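You operate a simulated robot arm through the tools that you are given. There is no shell and no other tool. Be economical: measure what you need, move in short steps, check, and stop when the job is done.

The job below is to be done with a simulated robot arm. You get a single attempt, and the scene is never put back.

JOB
Put two of the small yellow weights from the carton stand top on the pack bench top. Then take the small white block and leave it on top of the grey pulley. Then pull the upper pack drawer open. The order counts.

Only the result counts: the job must be done as asked and must still hold three seconds after the hand-in. Knocking over, shifting, dropping, spilling or breaking anything else fails it.

ROBOT AND FRAMES
A 7-joint arm with a two-finger parallel gripper on a trunk, on a base that drives. Base frame: it is fixed to the floor where the robot stands at the start and does not move with it; the origin is under the middle of the robot, x ahead of it, y to its left, z up; the surface under the hand at the start is at about z = 0.5. Readings come in m, rad, newtons and seconds.
With the tool pointing down near the work surface it reaches from about 0.2 to 0.74 m from the robot's upright axis, wherever it stands. Its first joint turns from -2.897 to 2.897 rad. Places, roughly: grey pulley [6.25, -0.25, 0.75]; pack bench top [1.3, -1.4, 0.8]; small white block [6.25, -4, 0.75]; upper pack drawer [1.4, -1.5, 0.6]. Payload 1.57 kg.
The tool frame sits at the grasp point between the pads (the TCP): z along the fingers, y along the line on which they close. The tips reach 0.03 m beyond it. Largest opening 0.11 m; finger width 0.024, thickness 0.012; the body of the gripper, 0.048 by 0.112 m, starts 0.078 m behind the TCP.
Orientation is told as [roll, pitch, yaw] about the base's x, y, z axes, in that order, counted from this pose: with the fingers straight down and closing along the base's y, the tool's x points along the base's -x, its y along +y and its z along -z.

CONTROLS
- The arm moves only by the tool jog_arm. Its argument "deltas" is a list of rows, each an object of numbers (a shift or turn left out is 0, a gripper value left out holds the last): "tx", "ty", "tz": the shift along the tool's x, y, z in m; "wx", "wy", "wz": the turn, a rotation vector about the tool's x, y, z in rad; "grip": the closure, from 0 (fully open) to 1 (shut). In form: [{"tx": .., "ty": .., "tz": .., "wx": .., "wy": .., "wz": .., "grip": ..}, ...]. A call has 1 to 8 rows; each row shifts and turns the commanded pose from where the row before left it, along the tool's axes as they then stand. A row lasts 0.2 s, in which the tool goes at most 0.05 m and 0.15 rad; a call with a longer step from one row to the next is refused whole, and so is a gripper value outside its range. A pose out of reach is approached as far as the arm can. The call stops where the force on the tool passes 40 N (or 10 N more than at its start, if that is more) or the arm is blocked; 0.2 s more then pass. Each finger travels about 0.045 m/s and halts on what it meets, pressing with about 43 N; the grip force reading is that of the motor and also rises with nothing between the fingers. The clock runs only during rows and for 0.2 s after the last one: add rows that do not move to give the fingers time. The reply holds the time, the measured pose of the TCP, the force on the tool along the base axes, the opening and the grip force, in the units named above and with some noise, with the torque about the TCP (base axes, N m) and any sound that the robot's microphone picked up.
- Cameras (640 x 400 px; columns grow to the right, rows downward): "scene" is now at [0.0026, 0.1193, 1.3227]; the picture's right is [-0.49, -0.87, 0.00], its down [-0.73, 0.41, -0.55] and it looks along [0.48, -0.27, -0.84] (base axes); focal length 294 px, centre (320, 200). "wrist" rides on the gripper at [0.07, 0.016, -0.141] in the tool frame; the picture's right is [-0.23, 0.97, 0.00], its down [-0.86, -0.20, -0.48] and it looks along [-0.47, -0.11, 0.88] (tool axes); focal length 222 px, centre (320, 200). There is no depth. A picture from a camera that has moved, and an enlarged one, comes with that camera's place and axes in the base frame and with its lens.
- capture(camera): a new picture of that camera. The clock stands still meanwhile.
- lift_body(by): slides the trunk up (or, below 0, down) by that many m; the arm and the scene camera ride with it, the base frame stays. It gives what a move gives, with no picture.
- base_move(legs): drives the robot by 1 to 6 legs, each [ahead, turn to the left] in m and rad, along the robot's own axes; the way and the turn of a leg run together, so that a leg with both is an arc; at most 1.5 m and 3.142 rad a leg. The arm and the cameras ride along, it lands a little off, and it stops where it bumps. It gives what a move gives.
- pan_tilt(pan, tilt): turns the head with the scene camera to pan (to the left, within 2.705 rad either way) and tilt (down, from -0.506 to 1.204), counted from straight ahead of the robot. It gives what a move gives.
- close_up(camera, box): a new picture of the part [left, top, right, bottom] of that camera's present view, enlarged. The clock stands still meanwhile.
- sign_off(): hands the job in; it is judged then, once.

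Work in short steps. Places have to be worked out from the pictures, the camera data and where the tool is seen: move nearer, look again, correct. Check each grasp and each placing, and mend what went wrong. You have 165 turns and 108 pictures in all, those below and enlarged ones among them. Open the gripper and draw the arm clear of the work before you hand the job in, unless the task says otherwise; then end with one line.

The tools are called after ">>>" as a command line: name --argument value ..., lists and objects as JSON in quotes. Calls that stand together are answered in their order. jog_arm: Moves the arm, as the interface text tells. Its arguments: {"type":"object","properties":{"deltas":{"type":"array","items":{"type":"object","properties":{"tx":{"type":"number"},"ty":{"type":"number"},"tz":{"type":"number"},"wx":{"type":"number"},"wy":{"type":"number"},"wz":{"type":"number"},"grip":{"type":"number"}}}}},"required":["deltas"]} The other tools are called the same way: lift_body (by) slides the trunk up or down; base_move (legs) drives the base; pan_tilt (pan, tilt) turns the head that bears the scene camera; capture (camera) takes a picture; close_up (camera, box) takes an enlarged picture of a part of a camera's view; sign_off () hands the job in.

At the start:

```text
t: 0.0
eef_pos: [0.4173, -0.1047, 0.7299]
tcp_rot: [0.001, 0.0, 0.0]
force: [-0.1, 0.0, -0.1]
ft_torque: [-0.04, 0.0, -0.01]
finger_gap: 0.1098
gripper_force: 0.1
trunk travel left (down, up): [-0.275, 0.315]
robot x, y, heading: [-0.0016, -0.0035, 0.002]
head pan, tilt: [-0.511, 0.988]
```

scene: 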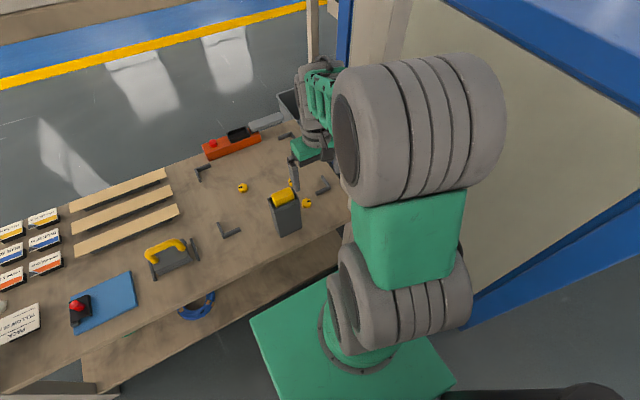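
wrist: 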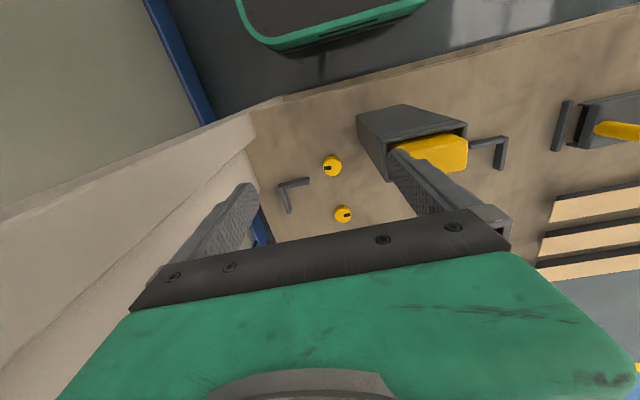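

I'll look at the table in detail; the yellow weights seem to be near (0.48,-0.10), (0.58,-0.10), (0.64,0.06).

>>> close_up --camera "scene" --box '[180, 100, 360, 250]'

>>> close_up --camera "wrist" --box '[230, 80, 530, 270]'

>>> close_up --camera "scene" --box '[0, 150, 240, 350]'

```text
2.67 times, centred on (270, 175) of scene
camera zoom: at [0.0026, 0.1193, 1.3227], right [-0.49, -0.87, 0.0], down [-0.73, 0.41, -0.55], along [0.48, -0.27, -0.84], focal length 785 px, centre (453, 267)
```

zoom: 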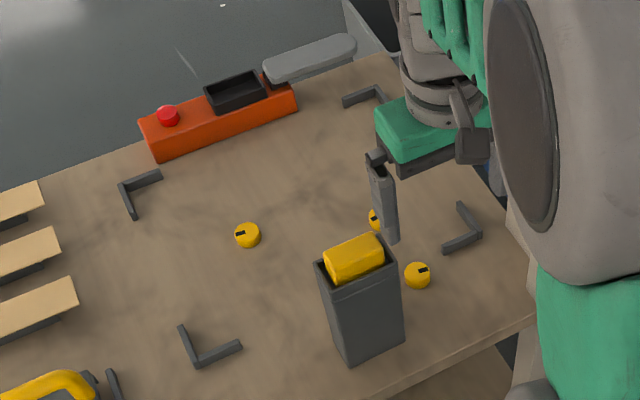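

```text
2.11 times, centred on (380, 175) of wrist
camera zoom: at [0.3474, -0.0878, 0.8703], right [0.23, 0.97, 0.0], down [0.86, -0.2, 0.48], along [0.47, -0.11, -0.88], focal length 468 px, centre (194, 253)
```

zoom: 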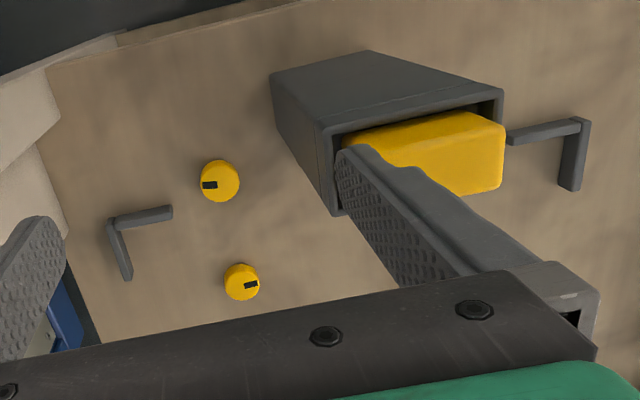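

```text
2.00 times, centred on (120, 250) of scene
camera zoom: at [0.0026, 0.1193, 1.3227], right [-0.49, -0.87, 0.0], down [-0.73, 0.41, -0.55], along [0.48, -0.27, -0.84], focal length 589 px, centre (720, 100)
```

zoom: 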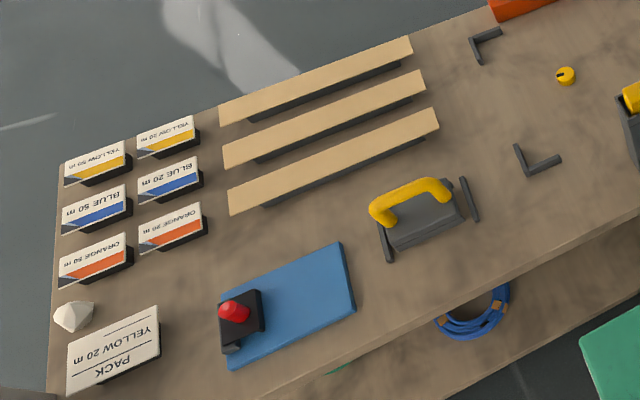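

Three small yellow weights lie on this table. I look around to the right for the pack bench.

>>> pan_tilt --pan -0.9 --tilt 0.45

>>> capture --camera "scene"

>>> pan_tilt --pan 0.0 --tilt 0.3

>>> capture --camera "scene"

```text
t: 1.0
eef_pos: [0.4169, -0.1043, 0.7291]
tcp_rot: [0.001, 0.0, -0.001]
force: [0.5, 0.1, 0.5]
ft_torque: [0.02, -0.02, -0.02]
finger_gap: 0.1102
gripper_force: 0.0
trunk travel left (down, up): [-0.275, 0.315]
robot x, y, heading: [-0.0001, 0.0011, 0.002]
head pan, tilt: [-0.901, 0.45]
```

```text
102 pictures are left
camera scene: at [-0.0016, 0.0818, 1.3674], right [-0.78, -0.62, 0.0], down [-0.27, 0.34, -0.9], along [0.56, -0.7, -0.44], focal length 294 px, centre (320, 200)
```

scene: 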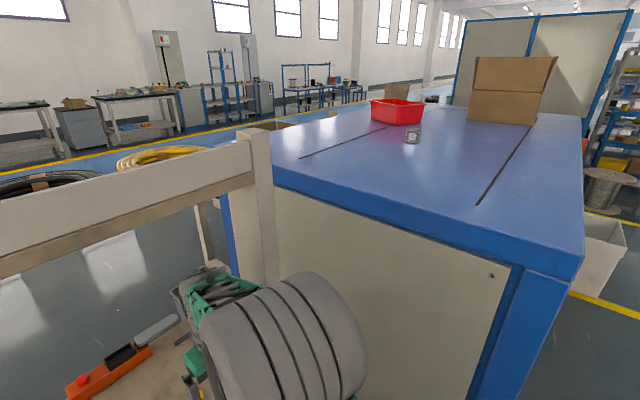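

```text
t: 2.2
eef_pos: [0.4162, -0.1051, 0.7313]
tcp_rot: [0.0, -0.001, 0.0]
force: [-0.8, 0.2, -0.4]
ft_torque: [0.01, 0.01, 0.01]
finger_gap: 0.1101
gripper_force: 0.1
trunk travel left (down, up): [-0.275, 0.315]
robot x, y, heading: [-0.0035, 0.0023, 0.007]
head pan, tilt: [0.0, 0.3]
```

```text
101 pictures are left
camera scene: at [0.0347, 0.1537, 1.3814], right [0.0, -1.0, 0.0], down [-0.3, 0.0, -0.96], along [0.96, 0.0, -0.3], focal length 294 px, centre (320, 200)
```

scene: 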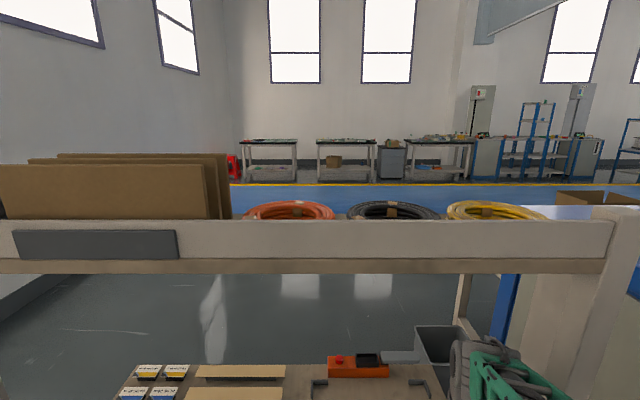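

The pack bench seems to be the blue topped cabinet to the right. I look farther right.

>>> pan_tilt --pan -1.4 --tilt 0.6

>>> capture --camera "scene"

>>> pan_tilt --pan -2.4 --tilt 0.4

>>> capture --camera "scene"

>>> pan_tilt --pan 1.0 --tilt 0.4

>>> capture --camera "scene"

```text
t: 3.7
eef_pos: [0.4168, -0.1036, 0.7299]
tcp_rot: [0.001, 0.0, 0.001]
force: [-0.6, 0.6, 0.2]
ft_torque: [0.02, 0.02, 0.03]
finger_gap: 0.11
gripper_force: 0.1
trunk travel left (down, up): [-0.275, 0.315]
robot x, y, heading: [-0.0011, -0.0004, -0.002]
head pan, tilt: [-1.4, 0.6]
```

```text
100 pictures are left
camera scene: at [-0.0436, 0.0667, 1.3539], right [-0.99, -0.17, 0.0], down [-0.1, 0.56, -0.83], along [0.14, -0.81, -0.56], focal length 294 px, centre (320, 200)
```

scene: 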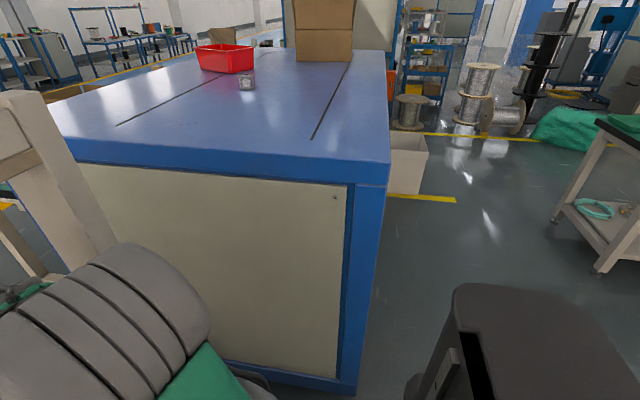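

```text
t: 5.0
eef_pos: [0.417, -0.1053, 0.7296]
tcp_rot: [-0.001, 0.0, -0.002]
force: [1.3, -0.1, 0.2]
ft_torque: [0.01, 0.01, 0.0]
finger_gap: 0.1099
gripper_force: 0.1
trunk travel left (down, up): [-0.275, 0.315]
robot x, y, heading: [0.0014, 0.0004, -0.001]
head pan, tilt: [-2.4, 0.4]
```

```text
99 pictures are left
camera scene: at [-0.127, 0.0912, 1.3721], right [-0.68, 0.74, 0.0], down [0.29, 0.26, -0.92], along [-0.68, -0.62, -0.39], focal length 294 px, centre (320, 200)
```

scene: 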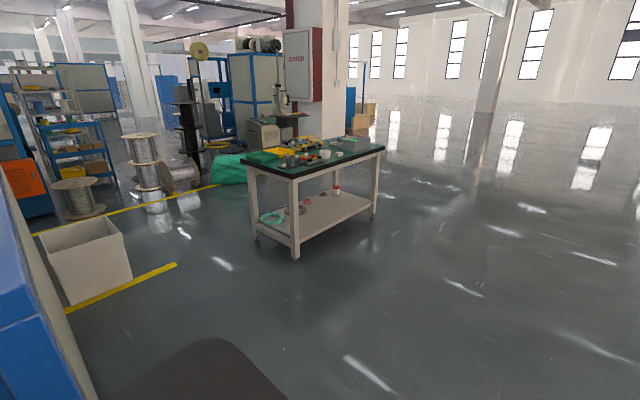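

```text
t: 7.8
eef_pos: [0.4175, -0.1051, 0.7299]
tcp_rot: [-0.001, 0.001, -0.001]
force: [-0.6, 0.3, 0.1]
ft_torque: [-0.02, 0.01, -0.01]
finger_gap: 0.11
gripper_force: 0.1
trunk travel left (down, up): [-0.275, 0.315]
robot x, y, heading: [0.0022, -0.0005, -0.001]
head pan, tilt: [1.0, 0.4]
```

```text
98 pictures are left
camera scene: at [-0.0086, 0.2317, 1.3722], right [0.84, -0.54, 0.0], down [-0.21, -0.33, -0.92], along [0.5, 0.78, -0.39], focal length 294 px, centre (320, 200)
```

scene: 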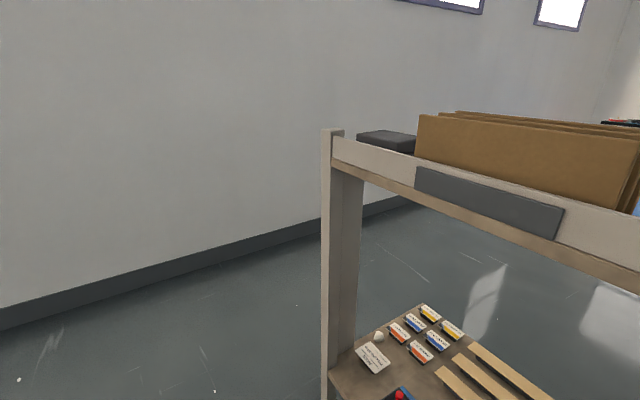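

The bench layout needs another vantage later; first I take the weight near (0.58,-0.10), which stands clear of the box. I move over it with a half-open gripper.

>>> jog_arm --deltas '[{"tx": -0.04, "grip": 0.4}, {"tx": -0.04}, {"tx": -0.04}, {"tx": -0.043, "ty": 0.006}, {"tz": 0.045}, {"tz": 0.045}, {}]'

>>> capture --camera "wrist"

>>> pan_tilt --pan -0.3 --tilt 0.9

>>> capture --camera "scene"

```text
t: 9.4
eef_pos: [0.5781, -0.0988, 0.6391]
tcp_rot: [-0.001, -0.002, 0.0]
force: [-0.1, -0.5, 0.0]
ft_torque: [0.02, 0.01, 0.01]
finger_gap: 0.0662
gripper_force: 0.1
trunk travel left (down, up): [-0.275, 0.315]
robot x, y, heading: [-0.0003, -0.0009, 0.004]
head pan, tilt: [1.0, 0.4]
```

```text
97 pictures are left
camera wrist: at [0.5095, -0.0815, 0.7798], right [0.23, 0.97, 0.0], down [0.85, -0.2, 0.48], along [0.47, -0.11, -0.88], focal length 222 px, centre (320, 200)
```

wrist: 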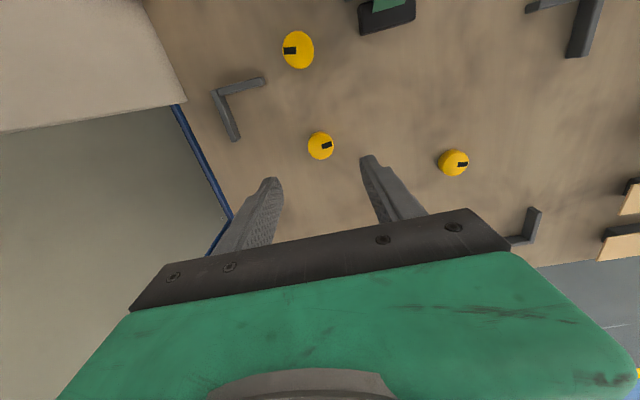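

```text
t: 10.9
eef_pos: [0.5785, -0.0993, 0.6399]
tcp_rot: [-0.001, -0.001, 0.001]
force: [-0.1, 0.0, -1.0]
ft_torque: [0.03, 0.01, 0.02]
finger_gap: 0.066
gripper_force: 0.0
trunk travel left (down, up): [-0.275, 0.315]
robot x, y, heading: [-0.0028, -0.0017, -0.005]
head pan, tilt: [-0.3, 0.901]
```

```text
96 pictures are left
camera scene: at [0.0135, 0.1315, 1.3292], right [-0.29, -0.96, 0.0], down [-0.75, 0.23, -0.62], along [0.59, -0.18, -0.78], focal length 294 px, centre (320, 200)
```

scene: 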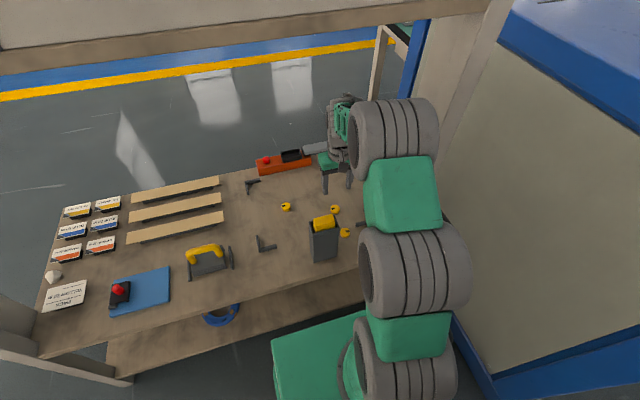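

Weight 2 is right below at (0.581,-0.098). I descend with guard and close.

>>> jog_arm --deltas '[{"tx": -0.002, "tz": 0.04}, {"tz": 0.04}, {"tz": 0.022}, {}, {"grip": 0.9}, {}, {}, {}]'

>>> close_up --camera "wrist" --box '[200, 80, 480, 255]'

```text
t: 12.7
eef_pos: [0.5791, -0.099, 0.5351]
tcp_rot: [-0.001, -0.001, -0.001]
force: [-0.2, -0.2, 0.8]
ft_torque: [-0.01, -0.02, 0.0]
finger_gap: 0.0307
gripper_force: 30.7
trunk travel left (down, up): [-0.275, 0.315]
robot x, y, heading: [0.0025, -0.0, -0.005]
head pan, tilt: [-0.3, 0.901]
```

```text
2.29 times, centred on (340, 168) of wrist
camera zoom: at [0.511, -0.0814, 0.6753], right [0.23, 0.97, 0.0], down [0.86, -0.2, 0.48], along [0.47, -0.11, -0.88], focal length 508 px, centre (274, 274)
```

zoom: 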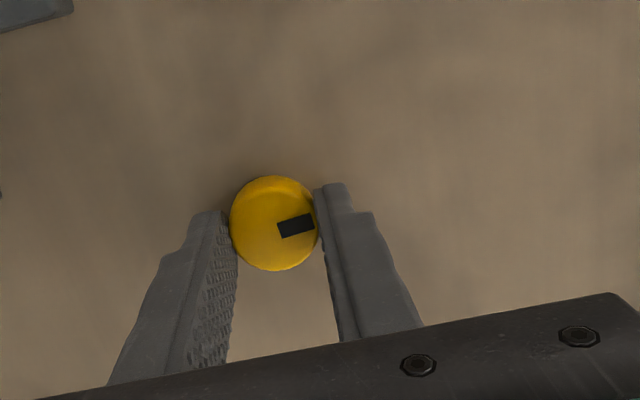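

Gripped at 0.031 m gap. I lift and check that it holds.

>>> jog_arm --deltas '[{"tz": -0.03, "grip": 0.95}, {"tz": -0.045}, {"tz": -0.045}, {"tz": -0.045}, {"tz": -0.045}, {}]'

>>> close_up --camera "wrist" --box '[200, 80, 480, 255]'

```text
t: 14.1
eef_pos: [0.5815, -0.0973, 0.7478]
tcp_rot: [-0.001, -0.001, -0.002]
force: [-0.9, 0.0, -0.6]
ft_torque: [-0.01, 0.0, -0.01]
finger_gap: 0.0303
gripper_force: 39.9
trunk travel left (down, up): [-0.275, 0.315]
robot x, y, heading: [0.0002, -0.0001, -0.002]
head pan, tilt: [-0.3, 0.901]
```

```text
2.29 times, centred on (340, 168) of wrist
camera zoom: at [0.5124, -0.0801, 0.8883], right [0.23, 0.97, 0.0], down [0.86, -0.2, 0.48], along [0.47, -0.11, -0.88], focal length 508 px, centre (274, 274)
```

zoom: 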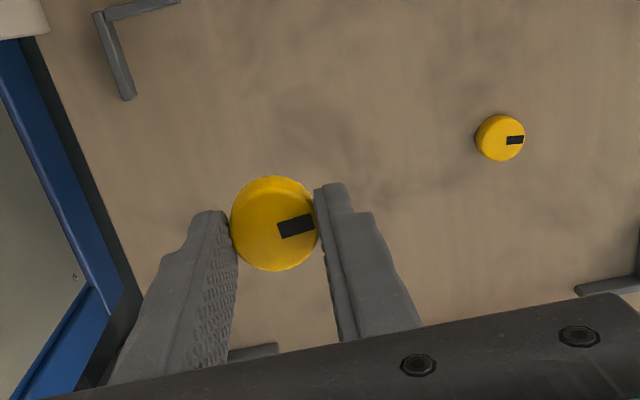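

The weight is held. I take a closer look at the structure behind the machine, near the top of the scene view.

>>> pan_tilt --pan -0.6 --tilt 0.55

>>> capture --camera "scene"

>>> lift_body --by 0.31

>>> capture --camera "scene"

```text
t: 14.9
eef_pos: [0.5827, -0.0973, 0.7485]
tcp_rot: [0.001, -0.001, 0.0]
force: [0.0, 0.0, -1.8]
ft_torque: [-0.01, -0.01, 0.02]
finger_gap: 0.0303
gripper_force: 39.1
trunk travel left (down, up): [-0.275, 0.315]
robot x, y, heading: [0.0021, -0.0025, 0.001]
head pan, tilt: [-0.6, 0.55]
```

```text
93 pictures are left
camera scene: at [0.0155, 0.1031, 1.3584], right [-0.56, -0.83, 0.0], down [-0.43, 0.3, -0.85], along [0.7, -0.48, -0.52], focal length 294 px, centre (320, 200)
```

scene: 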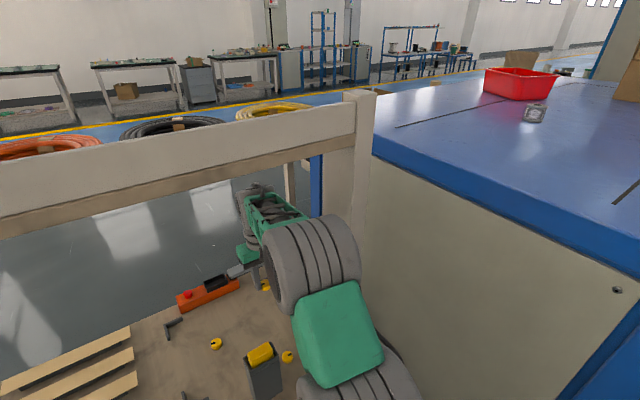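

```text
t: 16.4
eef_pos: [0.4847, -0.0789, 0.7699]
tcp_rot: [0.047, 0.25, 0.008]
force: [0.6, 0.0, -1.4]
ft_torque: [0.01, 0.0, -0.02]
finger_gap: 0.03
gripper_force: 40.0
trunk travel left (down, up): [-0.403, 0.187]
robot x, y, heading: [-0.0069, 0.0006, 0.0]
head pan, tilt: [-0.6, 0.55]
stopped: the arm was blocked; the commanded pose is now the measured one
```

```text
92 pictures are left
camera scene: at [-0.0053, 0.1063, 1.4887], right [-0.56, -0.83, 0.0], down [-0.42, 0.29, -0.86], along [0.71, -0.48, -0.51], focal length 294 px, centre (320, 200)
```

scene: 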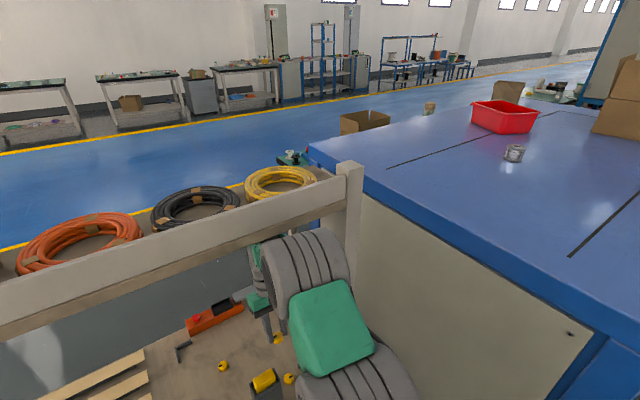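

Raising the trunk made an arm link touch the shelf beam; I back it off by lowering a little, before drawing the arm in.

>>> lift_body --by -0.05

>>> capture --camera "wrist"

>>> pan_tilt --pan -0.2 --tilt 0.6

>>> capture --camera "scene"

```text
t: 17.4
eef_pos: [0.4972, -0.0825, 0.715]
tcp_rot: [0.048, 0.249, 0.005]
force: [0.6, -0.2, -1.9]
ft_torque: [-0.01, 0.02, -0.01]
finger_gap: 0.0305
gripper_force: 39.0
trunk travel left (down, up): [-0.353, 0.237]
robot x, y, heading: [-0.0034, 0.0005, 0.005]
head pan, tilt: [-0.6, 0.55]
```

```text
91 pictures are left
camera wrist: at [0.4658, -0.072, 0.869], right [0.23, 0.97, -0.01], down [0.95, -0.22, 0.24], along [0.23, -0.07, -0.97], focal length 222 px, centre (320, 200)
```

wrist: 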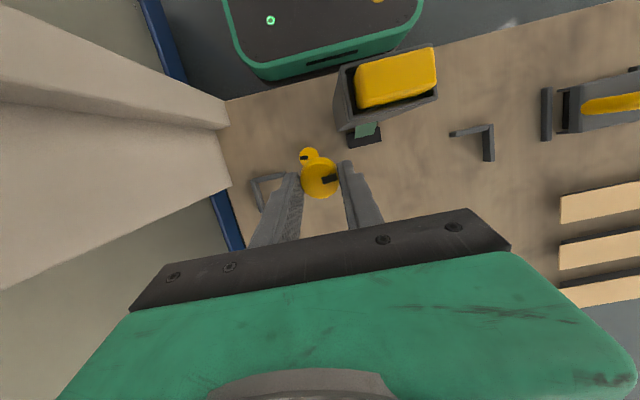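

```text
t: 18.2
eef_pos: [0.4979, -0.0822, 0.7152]
tcp_rot: [0.046, 0.251, 0.008]
force: [-0.4, -0.8, -1.9]
ft_torque: [-0.02, -0.03, 0.0]
finger_gap: 0.0303
gripper_force: 39.4
trunk travel left (down, up): [-0.353, 0.237]
robot x, y, heading: [-0.0019, 0.0025, -0.002]
head pan, tilt: [-0.201, 0.6]
```

```text
90 pictures are left
camera scene: at [0.0244, 0.1362, 1.4318], right [-0.2, -0.98, 0.0], down [-0.55, 0.11, -0.83], along [0.81, -0.16, -0.56], focal length 294 px, centre (320, 200)
```

scene: 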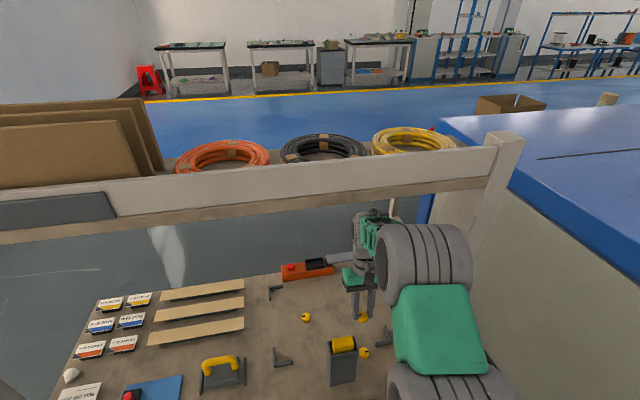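

Nothing moved. I draw the hand back and straighten it, keeping away from the box.

>>> jog_arm --deltas '[{"tx": 0.03, "ty": -0.01}, {"tx": 0.03, "ty": -0.01, "wy": -0.06}, {"tx": 0.03, "wy": -0.06, "wx": 0.02}, {"tx": 0.03, "wy": -0.06, "wx": 0.027}, {"tx": 0.03, "wy": -0.065}, {}]'

>>> capture --camera "scene"

```text
t: 19.6
eef_pos: [0.3478, -0.1026, 0.7413]
tcp_rot: [-0.001, 0.004, 0.0]
force: [-1.3, -0.9, -1.2]
ft_torque: [-0.03, -0.02, 0.01]
finger_gap: 0.0302
gripper_force: 39.9
trunk travel left (down, up): [-0.353, 0.237]
robot x, y, heading: [-0.0055, 0.0012, -0.005]
head pan, tilt: [-0.201, 0.6]
```

```text
89 pictures are left
camera scene: at [0.024, 0.1364, 1.4317], right [-0.2, -0.98, 0.0], down [-0.55, 0.11, -0.83], along [0.81, -0.16, -0.56], focal length 294 px, centre (320, 200)
```

scene: 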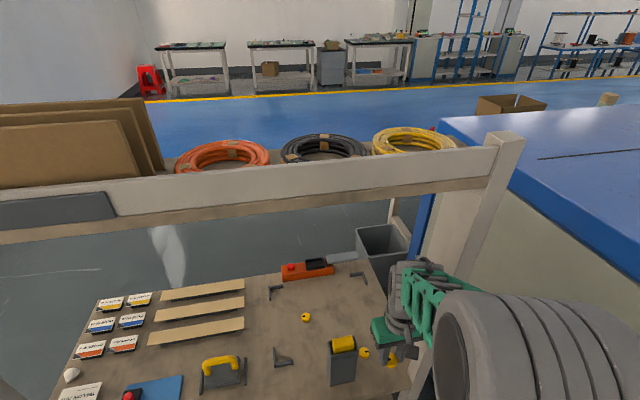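

Clear so far. I back the base away from the stand, then raise the hand and look to the left for the route.

>>> base_move --legs '[[-0.6, 0]]'

>>> jog_arm --deltas '[{"tz": -0.045}, {"tz": -0.045}, {"tz": -0.045}, {"tz": -0.045}, {}]'

>>> pan_tilt --pan 0.8 --tilt 0.45

>>> capture --camera "scene"

```text
t: 23.0
eef_pos: [-0.2449, -0.1014, 0.7412]
tcp_rot: [0.001, 0.008, 0.006]
force: [0.4, -0.2, -0.3]
ft_torque: [0.02, -0.02, -0.02]
finger_gap: 0.0304
gripper_force: 40.0
trunk travel left (down, up): [-0.353, 0.237]
robot x, y, heading: [-0.5953, -0.0032, 0.008]
head pan, tilt: [-0.201, 0.6]
```

```text
t: 24.2
eef_pos: [-0.243, -0.1027, 0.9212]
tcp_rot: [-0.001, 0.006, 0.007]
force: [-0.2, -0.3, -1.1]
ft_torque: [0.01, 0.04, 0.02]
finger_gap: 0.0303
gripper_force: 39.2
trunk travel left (down, up): [-0.353, 0.237]
robot x, y, heading: [-0.5935, -0.0034, 0.008]
head pan, tilt: [-0.201, 0.6]
```

```text
t: 25.5
eef_pos: [-0.2426, -0.1033, 0.9206]
tcp_rot: [0.0, 0.008, 0.009]
force: [0.3, 0.0, -0.9]
ft_torque: [-0.02, -0.02, 0.0]
finger_gap: 0.0304
gripper_force: 39.0
trunk travel left (down, up): [-0.353, 0.237]
robot x, y, heading: [-0.595, -0.0022, 0.008]
head pan, tilt: [0.799, 0.45]
```

```text
88 pictures are left
camera scene: at [-0.5947, 0.2172, 1.4453], right [0.72, -0.69, 0.0], down [-0.3, -0.31, -0.9], along [0.62, 0.65, -0.44], focal length 294 px, centre (320, 200)
```

scene: 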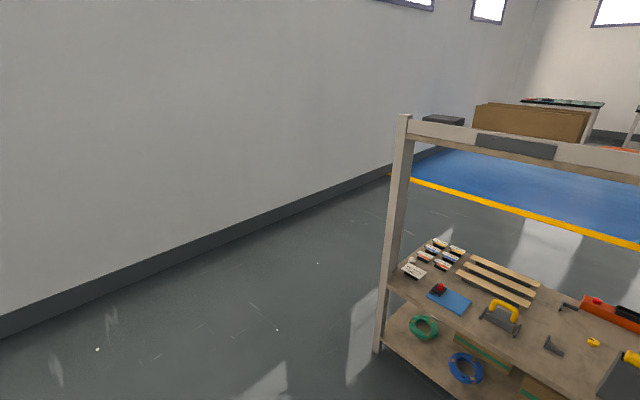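

Left passage (y≈0.95–2.5) is clear; I drive around the stand's left end.

>>> base_move --legs '[[0, 1.56], [1.5, 0], [0, -1.56], [1.5, 0], [0.9, 0], [0, -1.57]]'

>>> pan_tilt --pan 0.0 --tilt 0.35

>>> capture --camera "scene"

```text
t: 55.9
eef_pos: [1.7277, 1.132, 0.9206]
tcp_rot: [0.0, 0.007, -1.586]
force: [1.0, 0.6, -0.8]
ft_torque: [-0.02, -0.03, 0.0]
finger_gap: 0.0299
gripper_force: 39.7
trunk travel left (down, up): [-0.353, 0.237]
robot x, y, heading: [1.831, 1.4889, -1.588]
head pan, tilt: [0.799, 0.45]
```

```text
t: 57.0
eef_pos: [1.7261, 1.1321, 0.9211]
tcp_rot: [0.0, 0.008, -1.586]
force: [-0.3, -0.5, -0.8]
ft_torque: [-0.02, 0.0, -0.01]
finger_gap: 0.0301
gripper_force: 39.9
trunk travel left (down, up): [-0.353, 0.237]
robot x, y, heading: [1.8353, 1.4867, -1.58]
head pan, tilt: [0.0, 0.351]
```

```text
87 pictures are left
camera scene: at [1.9901, 1.4496, 1.4545], right [-1.0, 0.01, 0.0], down [0.0, 0.34, -0.94], along [-0.01, -0.94, -0.34], focal length 294 px, centre (320, 200)
```

scene: 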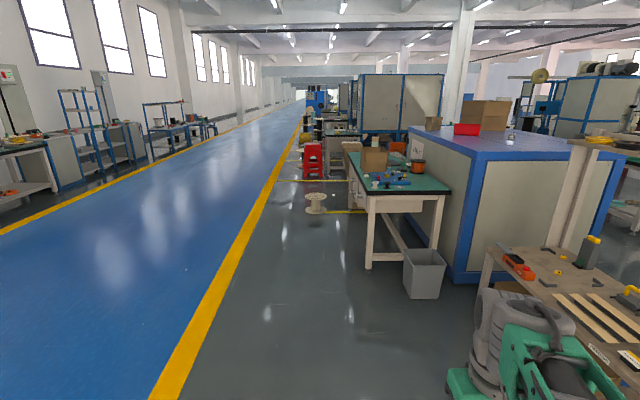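

The green-matted bench along the machine is the pack bench. I zoom in on it.

>>> close_up --camera "scene" --box '[270, 100, 470, 300]'

```text
2.00 times, centred on (370, 200) of scene
camera zoom: at [1.9901, 1.4496, 1.4545], right [-1.0, 0.01, 0.0], down [0.0, 0.34, -0.94], along [-0.01, -0.94, -0.34], focal length 589 px, centre (220, 200)
```

zoom: 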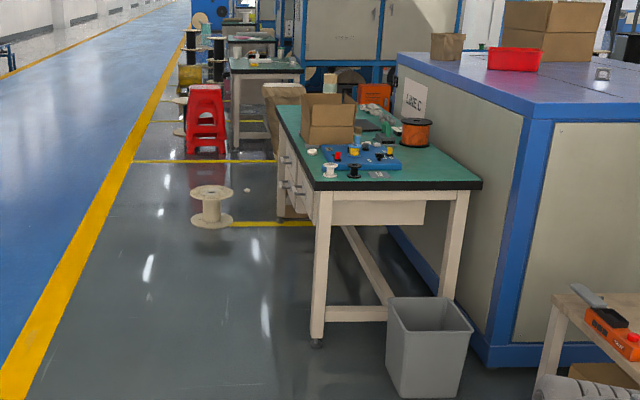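

Bench top spans about x 1.06–1.64, y −0.46 to −2.0, with drawers facing +x. I drive to its front near the clear near end, facing −x.

>>> base_move --legs '[[0, 0.18], [1.0, 0], [1.05, 0], [0, -1.74]]'

>>> pan_tilt --pan 0.1 --tilt 0.75

>>> capture --camera "scene"

>>> capture --camera "wrist"

```text
t: 72.3
eef_pos: [1.8342, -0.4545, 0.9215]
tcp_rot: [-0.001, 0.007, 3.117]
force: [-0.7, -0.5, -1.3]
ft_torque: [-0.02, -0.02, 0.0]
finger_gap: 0.0302
gripper_force: 39.9
trunk travel left (down, up): [-0.353, 0.237]
robot x, y, heading: [2.1871, -0.5664, 3.114]
head pan, tilt: [0.0, 0.351]
```

```text
t: 73.2
eef_pos: [1.8349, -0.4546, 0.9214]
tcp_rot: [-0.001, 0.006, 3.116]
force: [0.2, 0.2, -1.5]
ft_torque: [0.0, 0.0, -0.01]
finger_gap: 0.0305
gripper_force: 39.4
trunk travel left (down, up): [-0.353, 0.237]
robot x, y, heading: [2.1909, -0.5668, 3.119]
head pan, tilt: [0.099, 0.75]
```

```text
85 pictures are left
camera scene: at [2.1632, -0.7303, 1.4189], right [-0.07, 1.0, 0.0], down [0.68, 0.05, -0.73], along [-0.73, -0.05, -0.68], focal length 294 px, centre (320, 200)
```

scene: 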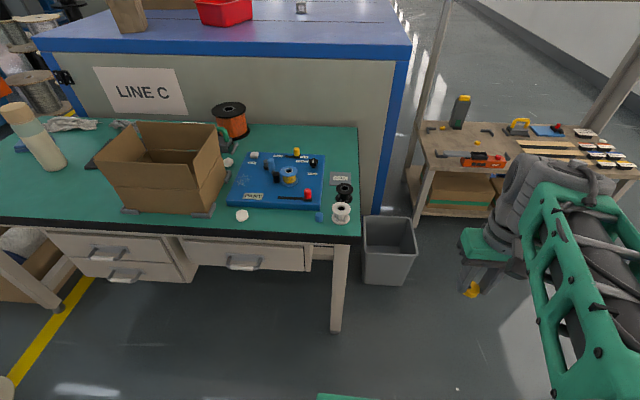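

```text
84 pictures are left
camera wrist: at [1.9041, -0.4727, 1.0615], right [-0.25, -0.97, 0.0], down [-0.85, 0.22, 0.47], along [-0.46, 0.12, -0.88], focal length 222 px, centre (320, 200)
```

wrist: 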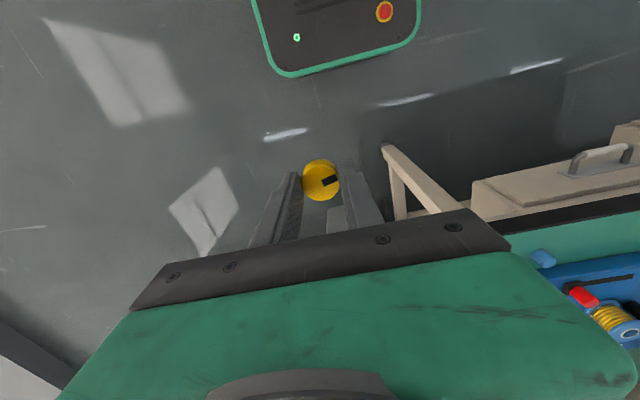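

The bench end is at y≈−0.65, front edge x≈1.64; a clear strip lies in front of the blue tray around (1.59,−0.87). "Upper pack drawer" is the upper one of the left pair near y≈−1.45. I move the hand sideways first.

>>> jog_arm --deltas '[{"ty": 0.048}, {"ty": 0.048}, {"ty": 0.048}, {"ty": 0.048}, {"ty": 0.048}, {"ty": 0.048}, {"ty": 0.048}, {"ty": 0.048}]'

>>> jog_arm --deltas '[{"ty": 0.02, "tx": -0.04}, {"tx": -0.045}, {"tx": -0.045}, {}]'

>>> capture --camera "scene"

>>> capture --camera "wrist"

```text
t: 75.0
eef_pos: [1.8271, -0.8412, 0.9197]
tcp_rot: [0.0, 0.007, 3.118]
force: [0.5, -0.2, -0.3]
ft_torque: [0.0, 0.01, 0.02]
finger_gap: 0.0302
gripper_force: 39.4
trunk travel left (down, up): [-0.353, 0.237]
robot x, y, heading: [2.1905, -0.5653, 3.117]
head pan, tilt: [0.099, 0.75]
```

```text
t: 76.0
eef_pos: [1.6959, -0.8572, 0.9191]
tcp_rot: [-0.001, 0.008, 3.117]
force: [-0.3, -0.3, -1.2]
ft_torque: [-0.02, 0.01, 0.0]
finger_gap: 0.0303
gripper_force: 39.4
trunk travel left (down, up): [-0.353, 0.237]
robot x, y, heading: [2.1868, -0.5689, 3.113]
head pan, tilt: [0.099, 0.75]
```

```text
83 pictures are left
camera scene: at [2.1628, -0.7305, 1.4188], right [-0.07, 1.0, 0.0], down [0.68, 0.05, -0.73], along [-0.73, -0.05, -0.68], focal length 294 px, centre (320, 200)
```

scene: 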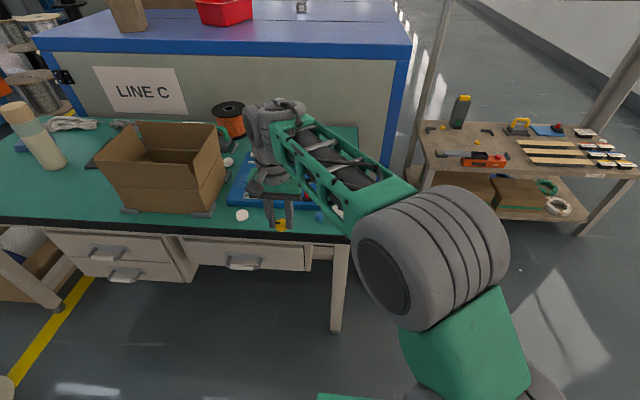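

```text
82 pictures are left
camera wrist: at [1.7643, -0.8749, 1.0598], right [-0.25, -0.97, 0.0], down [-0.85, 0.22, 0.47], along [-0.46, 0.12, -0.88], focal length 222 px, centre (320, 200)
```

wrist: 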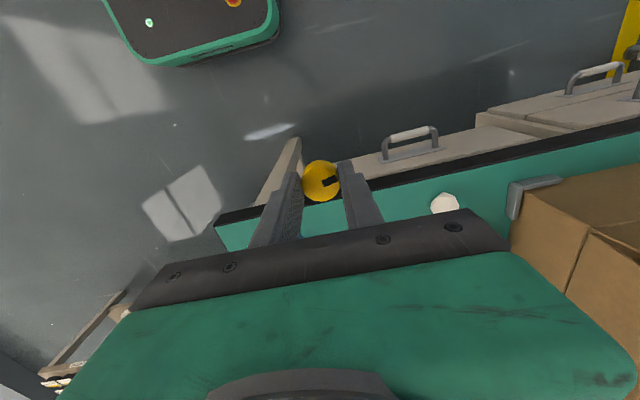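

The front edge is at x≈1.63 and top ≈0.80. I move to x≈1.59 and descend until contact.

>>> jog_arm --deltas '[{"tx": -0.04}, {"tx": -0.04}, {"tx": -0.026}, {"tz": 0.03}, {"tz": 0.025}, {}]'

>>> capture --camera "wrist"

>>> close_up --camera "scene" --box '[200, 160, 360, 260]'

```text
t: 77.4
eef_pos: [1.5897, -0.8541, 0.8655]
tcp_rot: [0.001, 0.004, 3.117]
force: [-0.1, 0.6, -1.3]
ft_torque: [0.0, -0.03, 0.0]
finger_gap: 0.0305
gripper_force: 39.2
trunk travel left (down, up): [-0.353, 0.237]
robot x, y, heading: [2.1857, -0.565, 3.119]
head pan, tilt: [0.099, 0.75]
```

```text
81 pictures are left
camera wrist: at [1.659, -0.8716, 1.0053], right [-0.25, -0.97, 0.0], down [-0.85, 0.22, 0.47], along [-0.46, 0.12, -0.88], focal length 222 px, centre (320, 200)
```

wrist: 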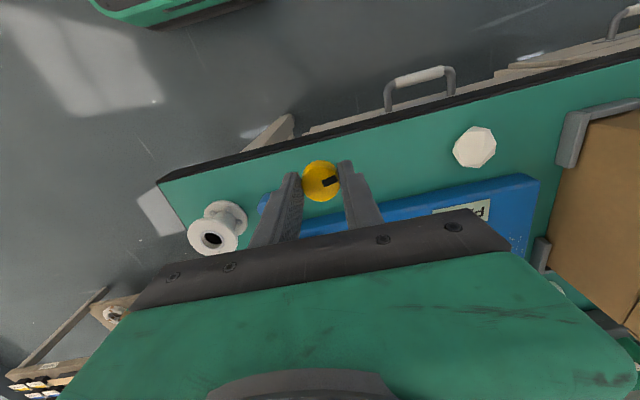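

```text
4.00 times, centred on (280, 210) of scene
camera zoom: at [2.163, -0.7305, 1.4188], right [-0.07, 1.0, 0.0], down [0.68, 0.05, -0.73], along [-0.73, -0.05, -0.68], focal length 1178 px, centre (480, 160)
```

zoom: 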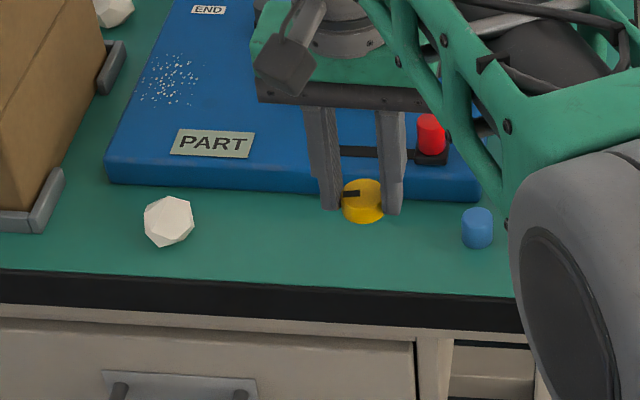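

I back off 8 mm from the tray and lower gently to the mat.

>>> jog_arm --deltas '[{"tx": 0.008, "ty": -0.004, "tz": 0.012}, {"tz": 0.008}, {"tz": 0.004}, {}]'

>>> close_up --camera "scene" --box '[240, 185, 320, 235]'

```text
t: 78.4
eef_pos: [1.5978, -0.8507, 0.8394]
tcp_rot: [0.0, 0.008, 3.117]
force: [0.3, 0.4, -1.5]
ft_torque: [-0.01, -0.04, 0.0]
finger_gap: 0.0303
gripper_force: 39.3
trunk travel left (down, up): [-0.353, 0.237]
robot x, y, heading: [2.1876, -0.5672, 3.113]
head pan, tilt: [0.099, 0.75]
```

```text
8.00 times, centred on (280, 210) of scene
camera zoom: at [2.1631, -0.7305, 1.4189], right [-0.07, 1.0, 0.0], down [0.68, 0.05, -0.73], along [-0.73, -0.05, -0.68], focal length 2355 px, centre (640, 120)
```

zoom: 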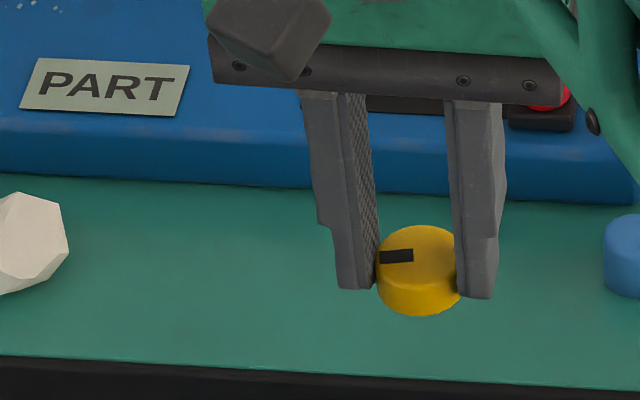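

Almost down; I creep further until there is a load.

>>> jog_arm --deltas '[{"tz": 0.003}, {"tz": 0.002}, {}]'

```text
t: 79.2
eef_pos: [1.5997, -0.8498, 0.8336]
tcp_rot: [0.0, 0.007, 3.117]
force: [0.0, -0.3, -0.7]
ft_torque: [-0.04, 0.03, -0.04]
finger_gap: 0.0304
gripper_force: 39.3
trunk travel left (down, up): [-0.353, 0.237]
robot x, y, heading: [2.1905, -0.5661, 3.115]
head pan, tilt: [0.099, 0.75]
```

>>> jog_arm --deltas '[{"tz": 0.003}, {"tz": 0.002}, {}]'

>>> close_up --camera "scene" --box '[240, 185, 320, 235]'

```text
t: 80.0
eef_pos: [1.5981, -0.8495, 0.8298]
tcp_rot: [-0.001, 0.007, 3.117]
force: [-0.3, 0.7, -1.4]
ft_torque: [-0.02, 0.03, -0.01]
finger_gap: 0.0303
gripper_force: 39.4
trunk travel left (down, up): [-0.353, 0.237]
robot x, y, heading: [2.1867, -0.5664, 3.12]
head pan, tilt: [0.099, 0.75]
```

```text
8.00 times, centred on (280, 210) of scene
camera zoom: at [2.1631, -0.7305, 1.4189], right [-0.07, 1.0, 0.0], down [0.68, 0.05, -0.73], along [-0.73, -0.05, -0.68], focal length 2355 px, centre (640, 120)
```

zoom: 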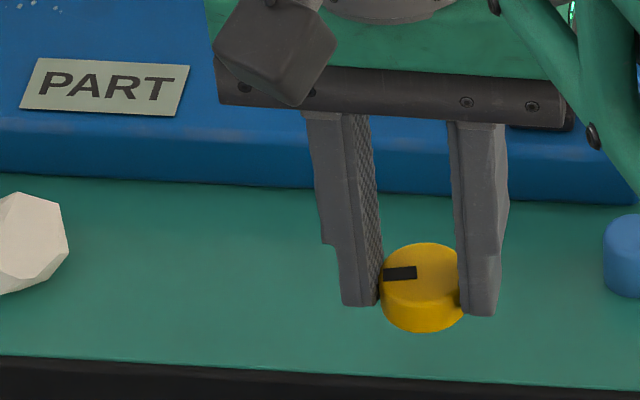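

No contact yet; continue creeping in 2 mm rows.

>>> jog_arm --deltas '[{"tz": 0.002}, {"tz": 0.002}, {"tz": 0.002}, {}]'

```text
t: 81.0
eef_pos: [1.5988, -0.8492, 0.8238]
tcp_rot: [-0.002, 0.007, 3.116]
force: [-0.1, 0.3, -0.8]
ft_torque: [-0.01, -0.02, 0.0]
finger_gap: 0.0304
gripper_force: 39.2
trunk travel left (down, up): [-0.353, 0.237]
robot x, y, heading: [2.1873, -0.5647, 3.117]
head pan, tilt: [0.099, 0.75]
```

>>> jog_arm --deltas '[{"tz": 0.002}, {"tz": 0.002}, {"tz": 0.002}, {}]'

>>> close_up --camera "scene" --box '[240, 185, 320, 235]'

```text
t: 82.0
eef_pos: [1.5969, -0.8507, 0.8189]
tcp_rot: [0.002, 0.006, 3.119]
force: [0.4, 0.9, -1.1]
ft_torque: [-0.01, 0.01, 0.0]
finger_gap: 0.0303
gripper_force: 39.8
trunk travel left (down, up): [-0.353, 0.237]
robot x, y, heading: [2.1886, -0.5654, 3.117]
head pan, tilt: [0.099, 0.75]
```

```text
8.00 times, centred on (280, 210) of scene
camera zoom: at [2.1631, -0.7305, 1.4189], right [-0.07, 1.0, 0.0], down [0.68, 0.05, -0.73], along [-0.73, -0.05, -0.68], focal length 2355 px, centre (640, 120)
```

zoom: 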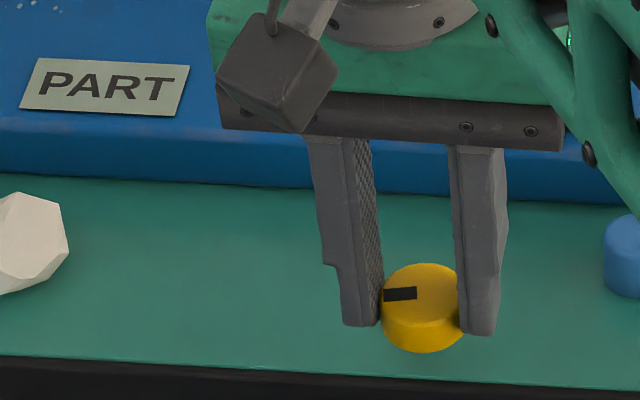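

Triangulating scene and wrist edges gives a top height of ≈0.76 and edge x≈1.60, so I must go further in, to x≈1.552, before lowering.

>>> jog_arm --deltas '[{"tx": -0.023}, {"tx": -0.023}, {"tz": 0.008}, {}]'

>>> close_up --camera "scene" --box '[240, 185, 320, 235]'

>>> close_up --camera "wrist" --box '[160, 80, 480, 280]'

```text
t: 83.0
eef_pos: [1.5529, -0.8493, 0.8087]
tcp_rot: [0.0, 0.007, 3.118]
force: [0.2, 1.1, -0.5]
ft_torque: [0.02, 0.03, -0.02]
finger_gap: 0.0303
gripper_force: 39.0
trunk travel left (down, up): [-0.353, 0.237]
robot x, y, heading: [2.1887, -0.5683, 3.119]
head pan, tilt: [0.099, 0.75]
```

```text
8.00 times, centred on (280, 210) of scene
camera zoom: at [2.1631, -0.7304, 1.4189], right [-0.07, 1.0, 0.0], down [0.68, 0.05, -0.73], along [-0.73, -0.05, -0.68], focal length 2355 px, centre (640, 120)
```

zoom: 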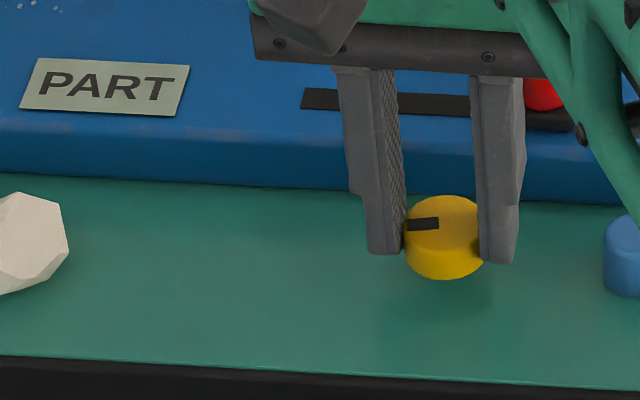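

```text
2.00 times, centred on (320, 180) of wrist
camera zoom: at [1.621, -0.8665, 0.9492], right [-0.25, -0.97, 0.0], down [-0.85, 0.22, 0.47], along [-0.46, 0.12, -0.88], focal length 444 px, centre (320, 240)
```

zoom: 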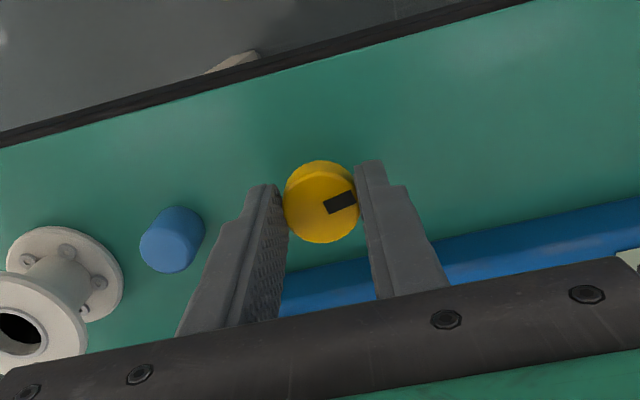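

Well centred in the strip. Lower gently until contact.

>>> jog_arm --deltas '[{"tz": 0.004}, {"tz": 0.004}, {"tz": 0.003}, {}]'

>>> jog_arm --deltas '[{"tz": 0.002}, {"tz": 0.002}, {}]'

>>> close_up --camera "scene" --box '[240, 185, 320, 235]'

```text
t: 84.0
eef_pos: [1.5516, -0.8485, 0.797]
tcp_rot: [0.0, 0.008, 3.117]
force: [-0.4, -0.3, -1.6]
ft_torque: [0.02, -0.02, 0.0]
finger_gap: 0.0303
gripper_force: 39.9
trunk travel left (down, up): [-0.353, 0.237]
robot x, y, heading: [2.1871, -0.5629, 3.119]
head pan, tilt: [0.099, 0.75]
```

```text
t: 84.8
eef_pos: [1.5524, -0.8483, 0.7965]
tcp_rot: [0.0, 0.005, 3.117]
force: [2.1, 1.3, 2.6]
ft_torque: [0.04, 0.04, -0.02]
finger_gap: 0.0302
gripper_force: 39.3
trunk travel left (down, up): [-0.353, 0.237]
robot x, y, heading: [2.1911, -0.5697, 3.112]
head pan, tilt: [0.099, 0.75]
```

```text
8.00 times, centred on (280, 210) of scene
camera zoom: at [2.1636, -0.7303, 1.419], right [-0.07, 1.0, 0.0], down [0.68, 0.05, -0.73], along [-0.73, -0.05, -0.68], focal length 2355 px, centre (640, 120)
```

zoom: 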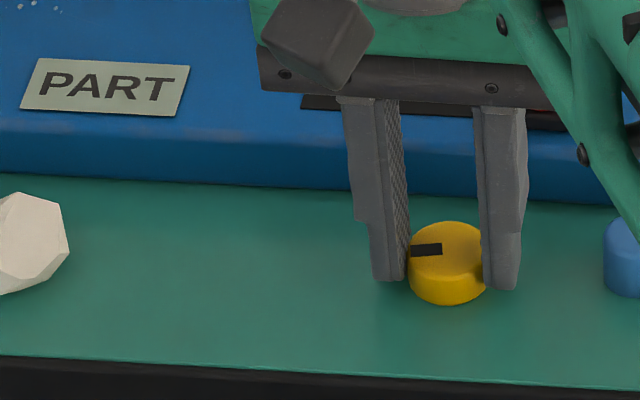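

Contact felt at z≈0.7965 (top ≈0.762). Release and lift straight up.

>>> jog_arm --deltas '[{"grip": 0.5}, {}, {}, {}, {"tz": -0.03}, {"tz": -0.04}, {"tz": -0.045}, {}]'

>>> close_up --camera "scene" --box '[200, 160, 360, 260]'

```text
t: 86.6
eef_pos: [1.5518, -0.8511, 0.9122]
tcp_rot: [-0.001, 0.008, 3.116]
force: [-0.1, -0.2, -0.5]
ft_torque: [-0.03, 0.01, 0.01]
finger_gap: 0.055
gripper_force: 0.2
trunk travel left (down, up): [-0.353, 0.237]
robot x, y, heading: [2.1902, -0.568, 3.118]
head pan, tilt: [0.099, 0.75]
```

```text
4.00 times, centred on (280, 210) of scene
camera zoom: at [2.1633, -0.7305, 1.4189], right [-0.07, 1.0, 0.0], down [0.68, 0.05, -0.73], along [-0.73, -0.05, -0.68], focal length 1178 px, centre (480, 160)
```

zoom: 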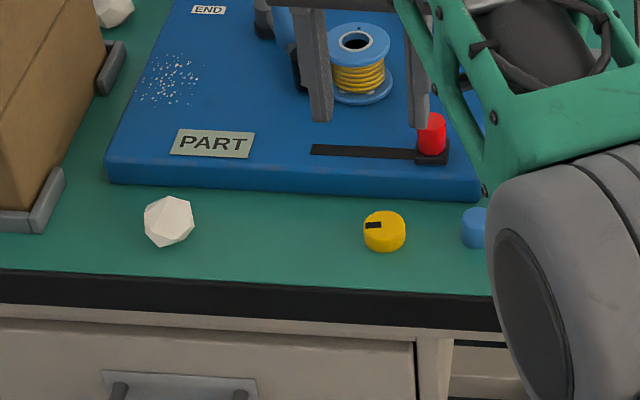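

Weight 1 stands on the bench. I retract the hand off the bench and lower the trunk for the trip back to the stand, which I'll approach from its rear side.

>>> jog_arm --deltas '[{"tx": 0.048}, {"tx": 0.048}, {"tx": 0.048}, {"tx": 0.048}, {"tx": 0.048}, {"tx": 0.045}, {}]'

>>> jog_arm --deltas '[{"ty": -0.048}, {"ty": -0.048}, {"ty": -0.048}, {"ty": -0.048}, {"ty": -0.048}, {"ty": -0.048}, {}]'

>>> lift_body --by -0.1

>>> base_move --legs '[[0, -1.55], [0.72, 0], [0, 1.57]]'

>>> capture --camera "scene"

```text
t: 88.2
eef_pos: [1.8403, -0.8552, 0.9124]
tcp_rot: [-0.001, 0.006, 3.113]
force: [-0.3, 0.2, 0.2]
ft_torque: [0.03, 0.04, 0.0]
finger_gap: 0.0549
gripper_force: 0.0
trunk travel left (down, up): [-0.353, 0.237]
robot x, y, heading: [2.1869, -0.5636, 3.119]
head pan, tilt: [0.099, 0.75]
```

```text
t: 89.8
eef_pos: [1.8424, -0.5697, 0.9116]
tcp_rot: [-0.001, 0.007, 3.119]
force: [-0.5, -0.2, 0.6]
ft_torque: [0.01, -0.03, 0.02]
finger_gap: 0.055
gripper_force: 0.1
trunk travel left (down, up): [-0.353, 0.237]
robot x, y, heading: [2.1896, -0.5671, 3.117]
head pan, tilt: [0.099, 0.75]
```

```text
t: 91.1
eef_pos: [1.8429, -0.5708, 0.8119]
tcp_rot: [0.001, 0.004, 3.116]
force: [0.5, 0.3, -0.5]
ft_torque: [0.0, -0.01, -0.05]
finger_gap: 0.0548
gripper_force: 0.2
trunk travel left (down, up): [-0.253, 0.337]
robot x, y, heading: [2.1877, -0.5642, 3.12]
head pan, tilt: [0.099, 0.75]
```

```text
t: 102.7
eef_pos: [1.8763, 0.1543, 0.8122]
tcp_rot: [-0.001, 0.007, 3.098]
force: [0.8, -0.9, -0.4]
ft_torque: [0.03, 0.01, 0.01]
finger_gap: 0.055
gripper_force: 0.0
trunk travel left (down, up): [-0.253, 0.337]
robot x, y, heading: [2.2185, 0.155, 3.096]
head pan, tilt: [0.099, 0.75]
```

```text
72 pictures are left
camera scene: at [2.1938, -0.0118, 1.3189], right [-0.06, 1.0, 0.0], down [0.68, 0.04, -0.73], along [-0.73, -0.04, -0.68], focal length 294 px, centre (320, 200)
```

scene: 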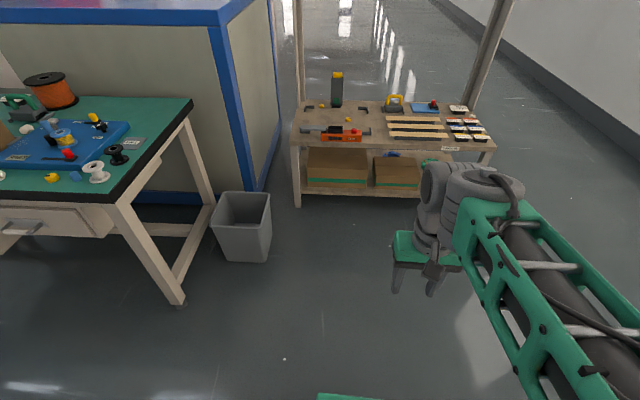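

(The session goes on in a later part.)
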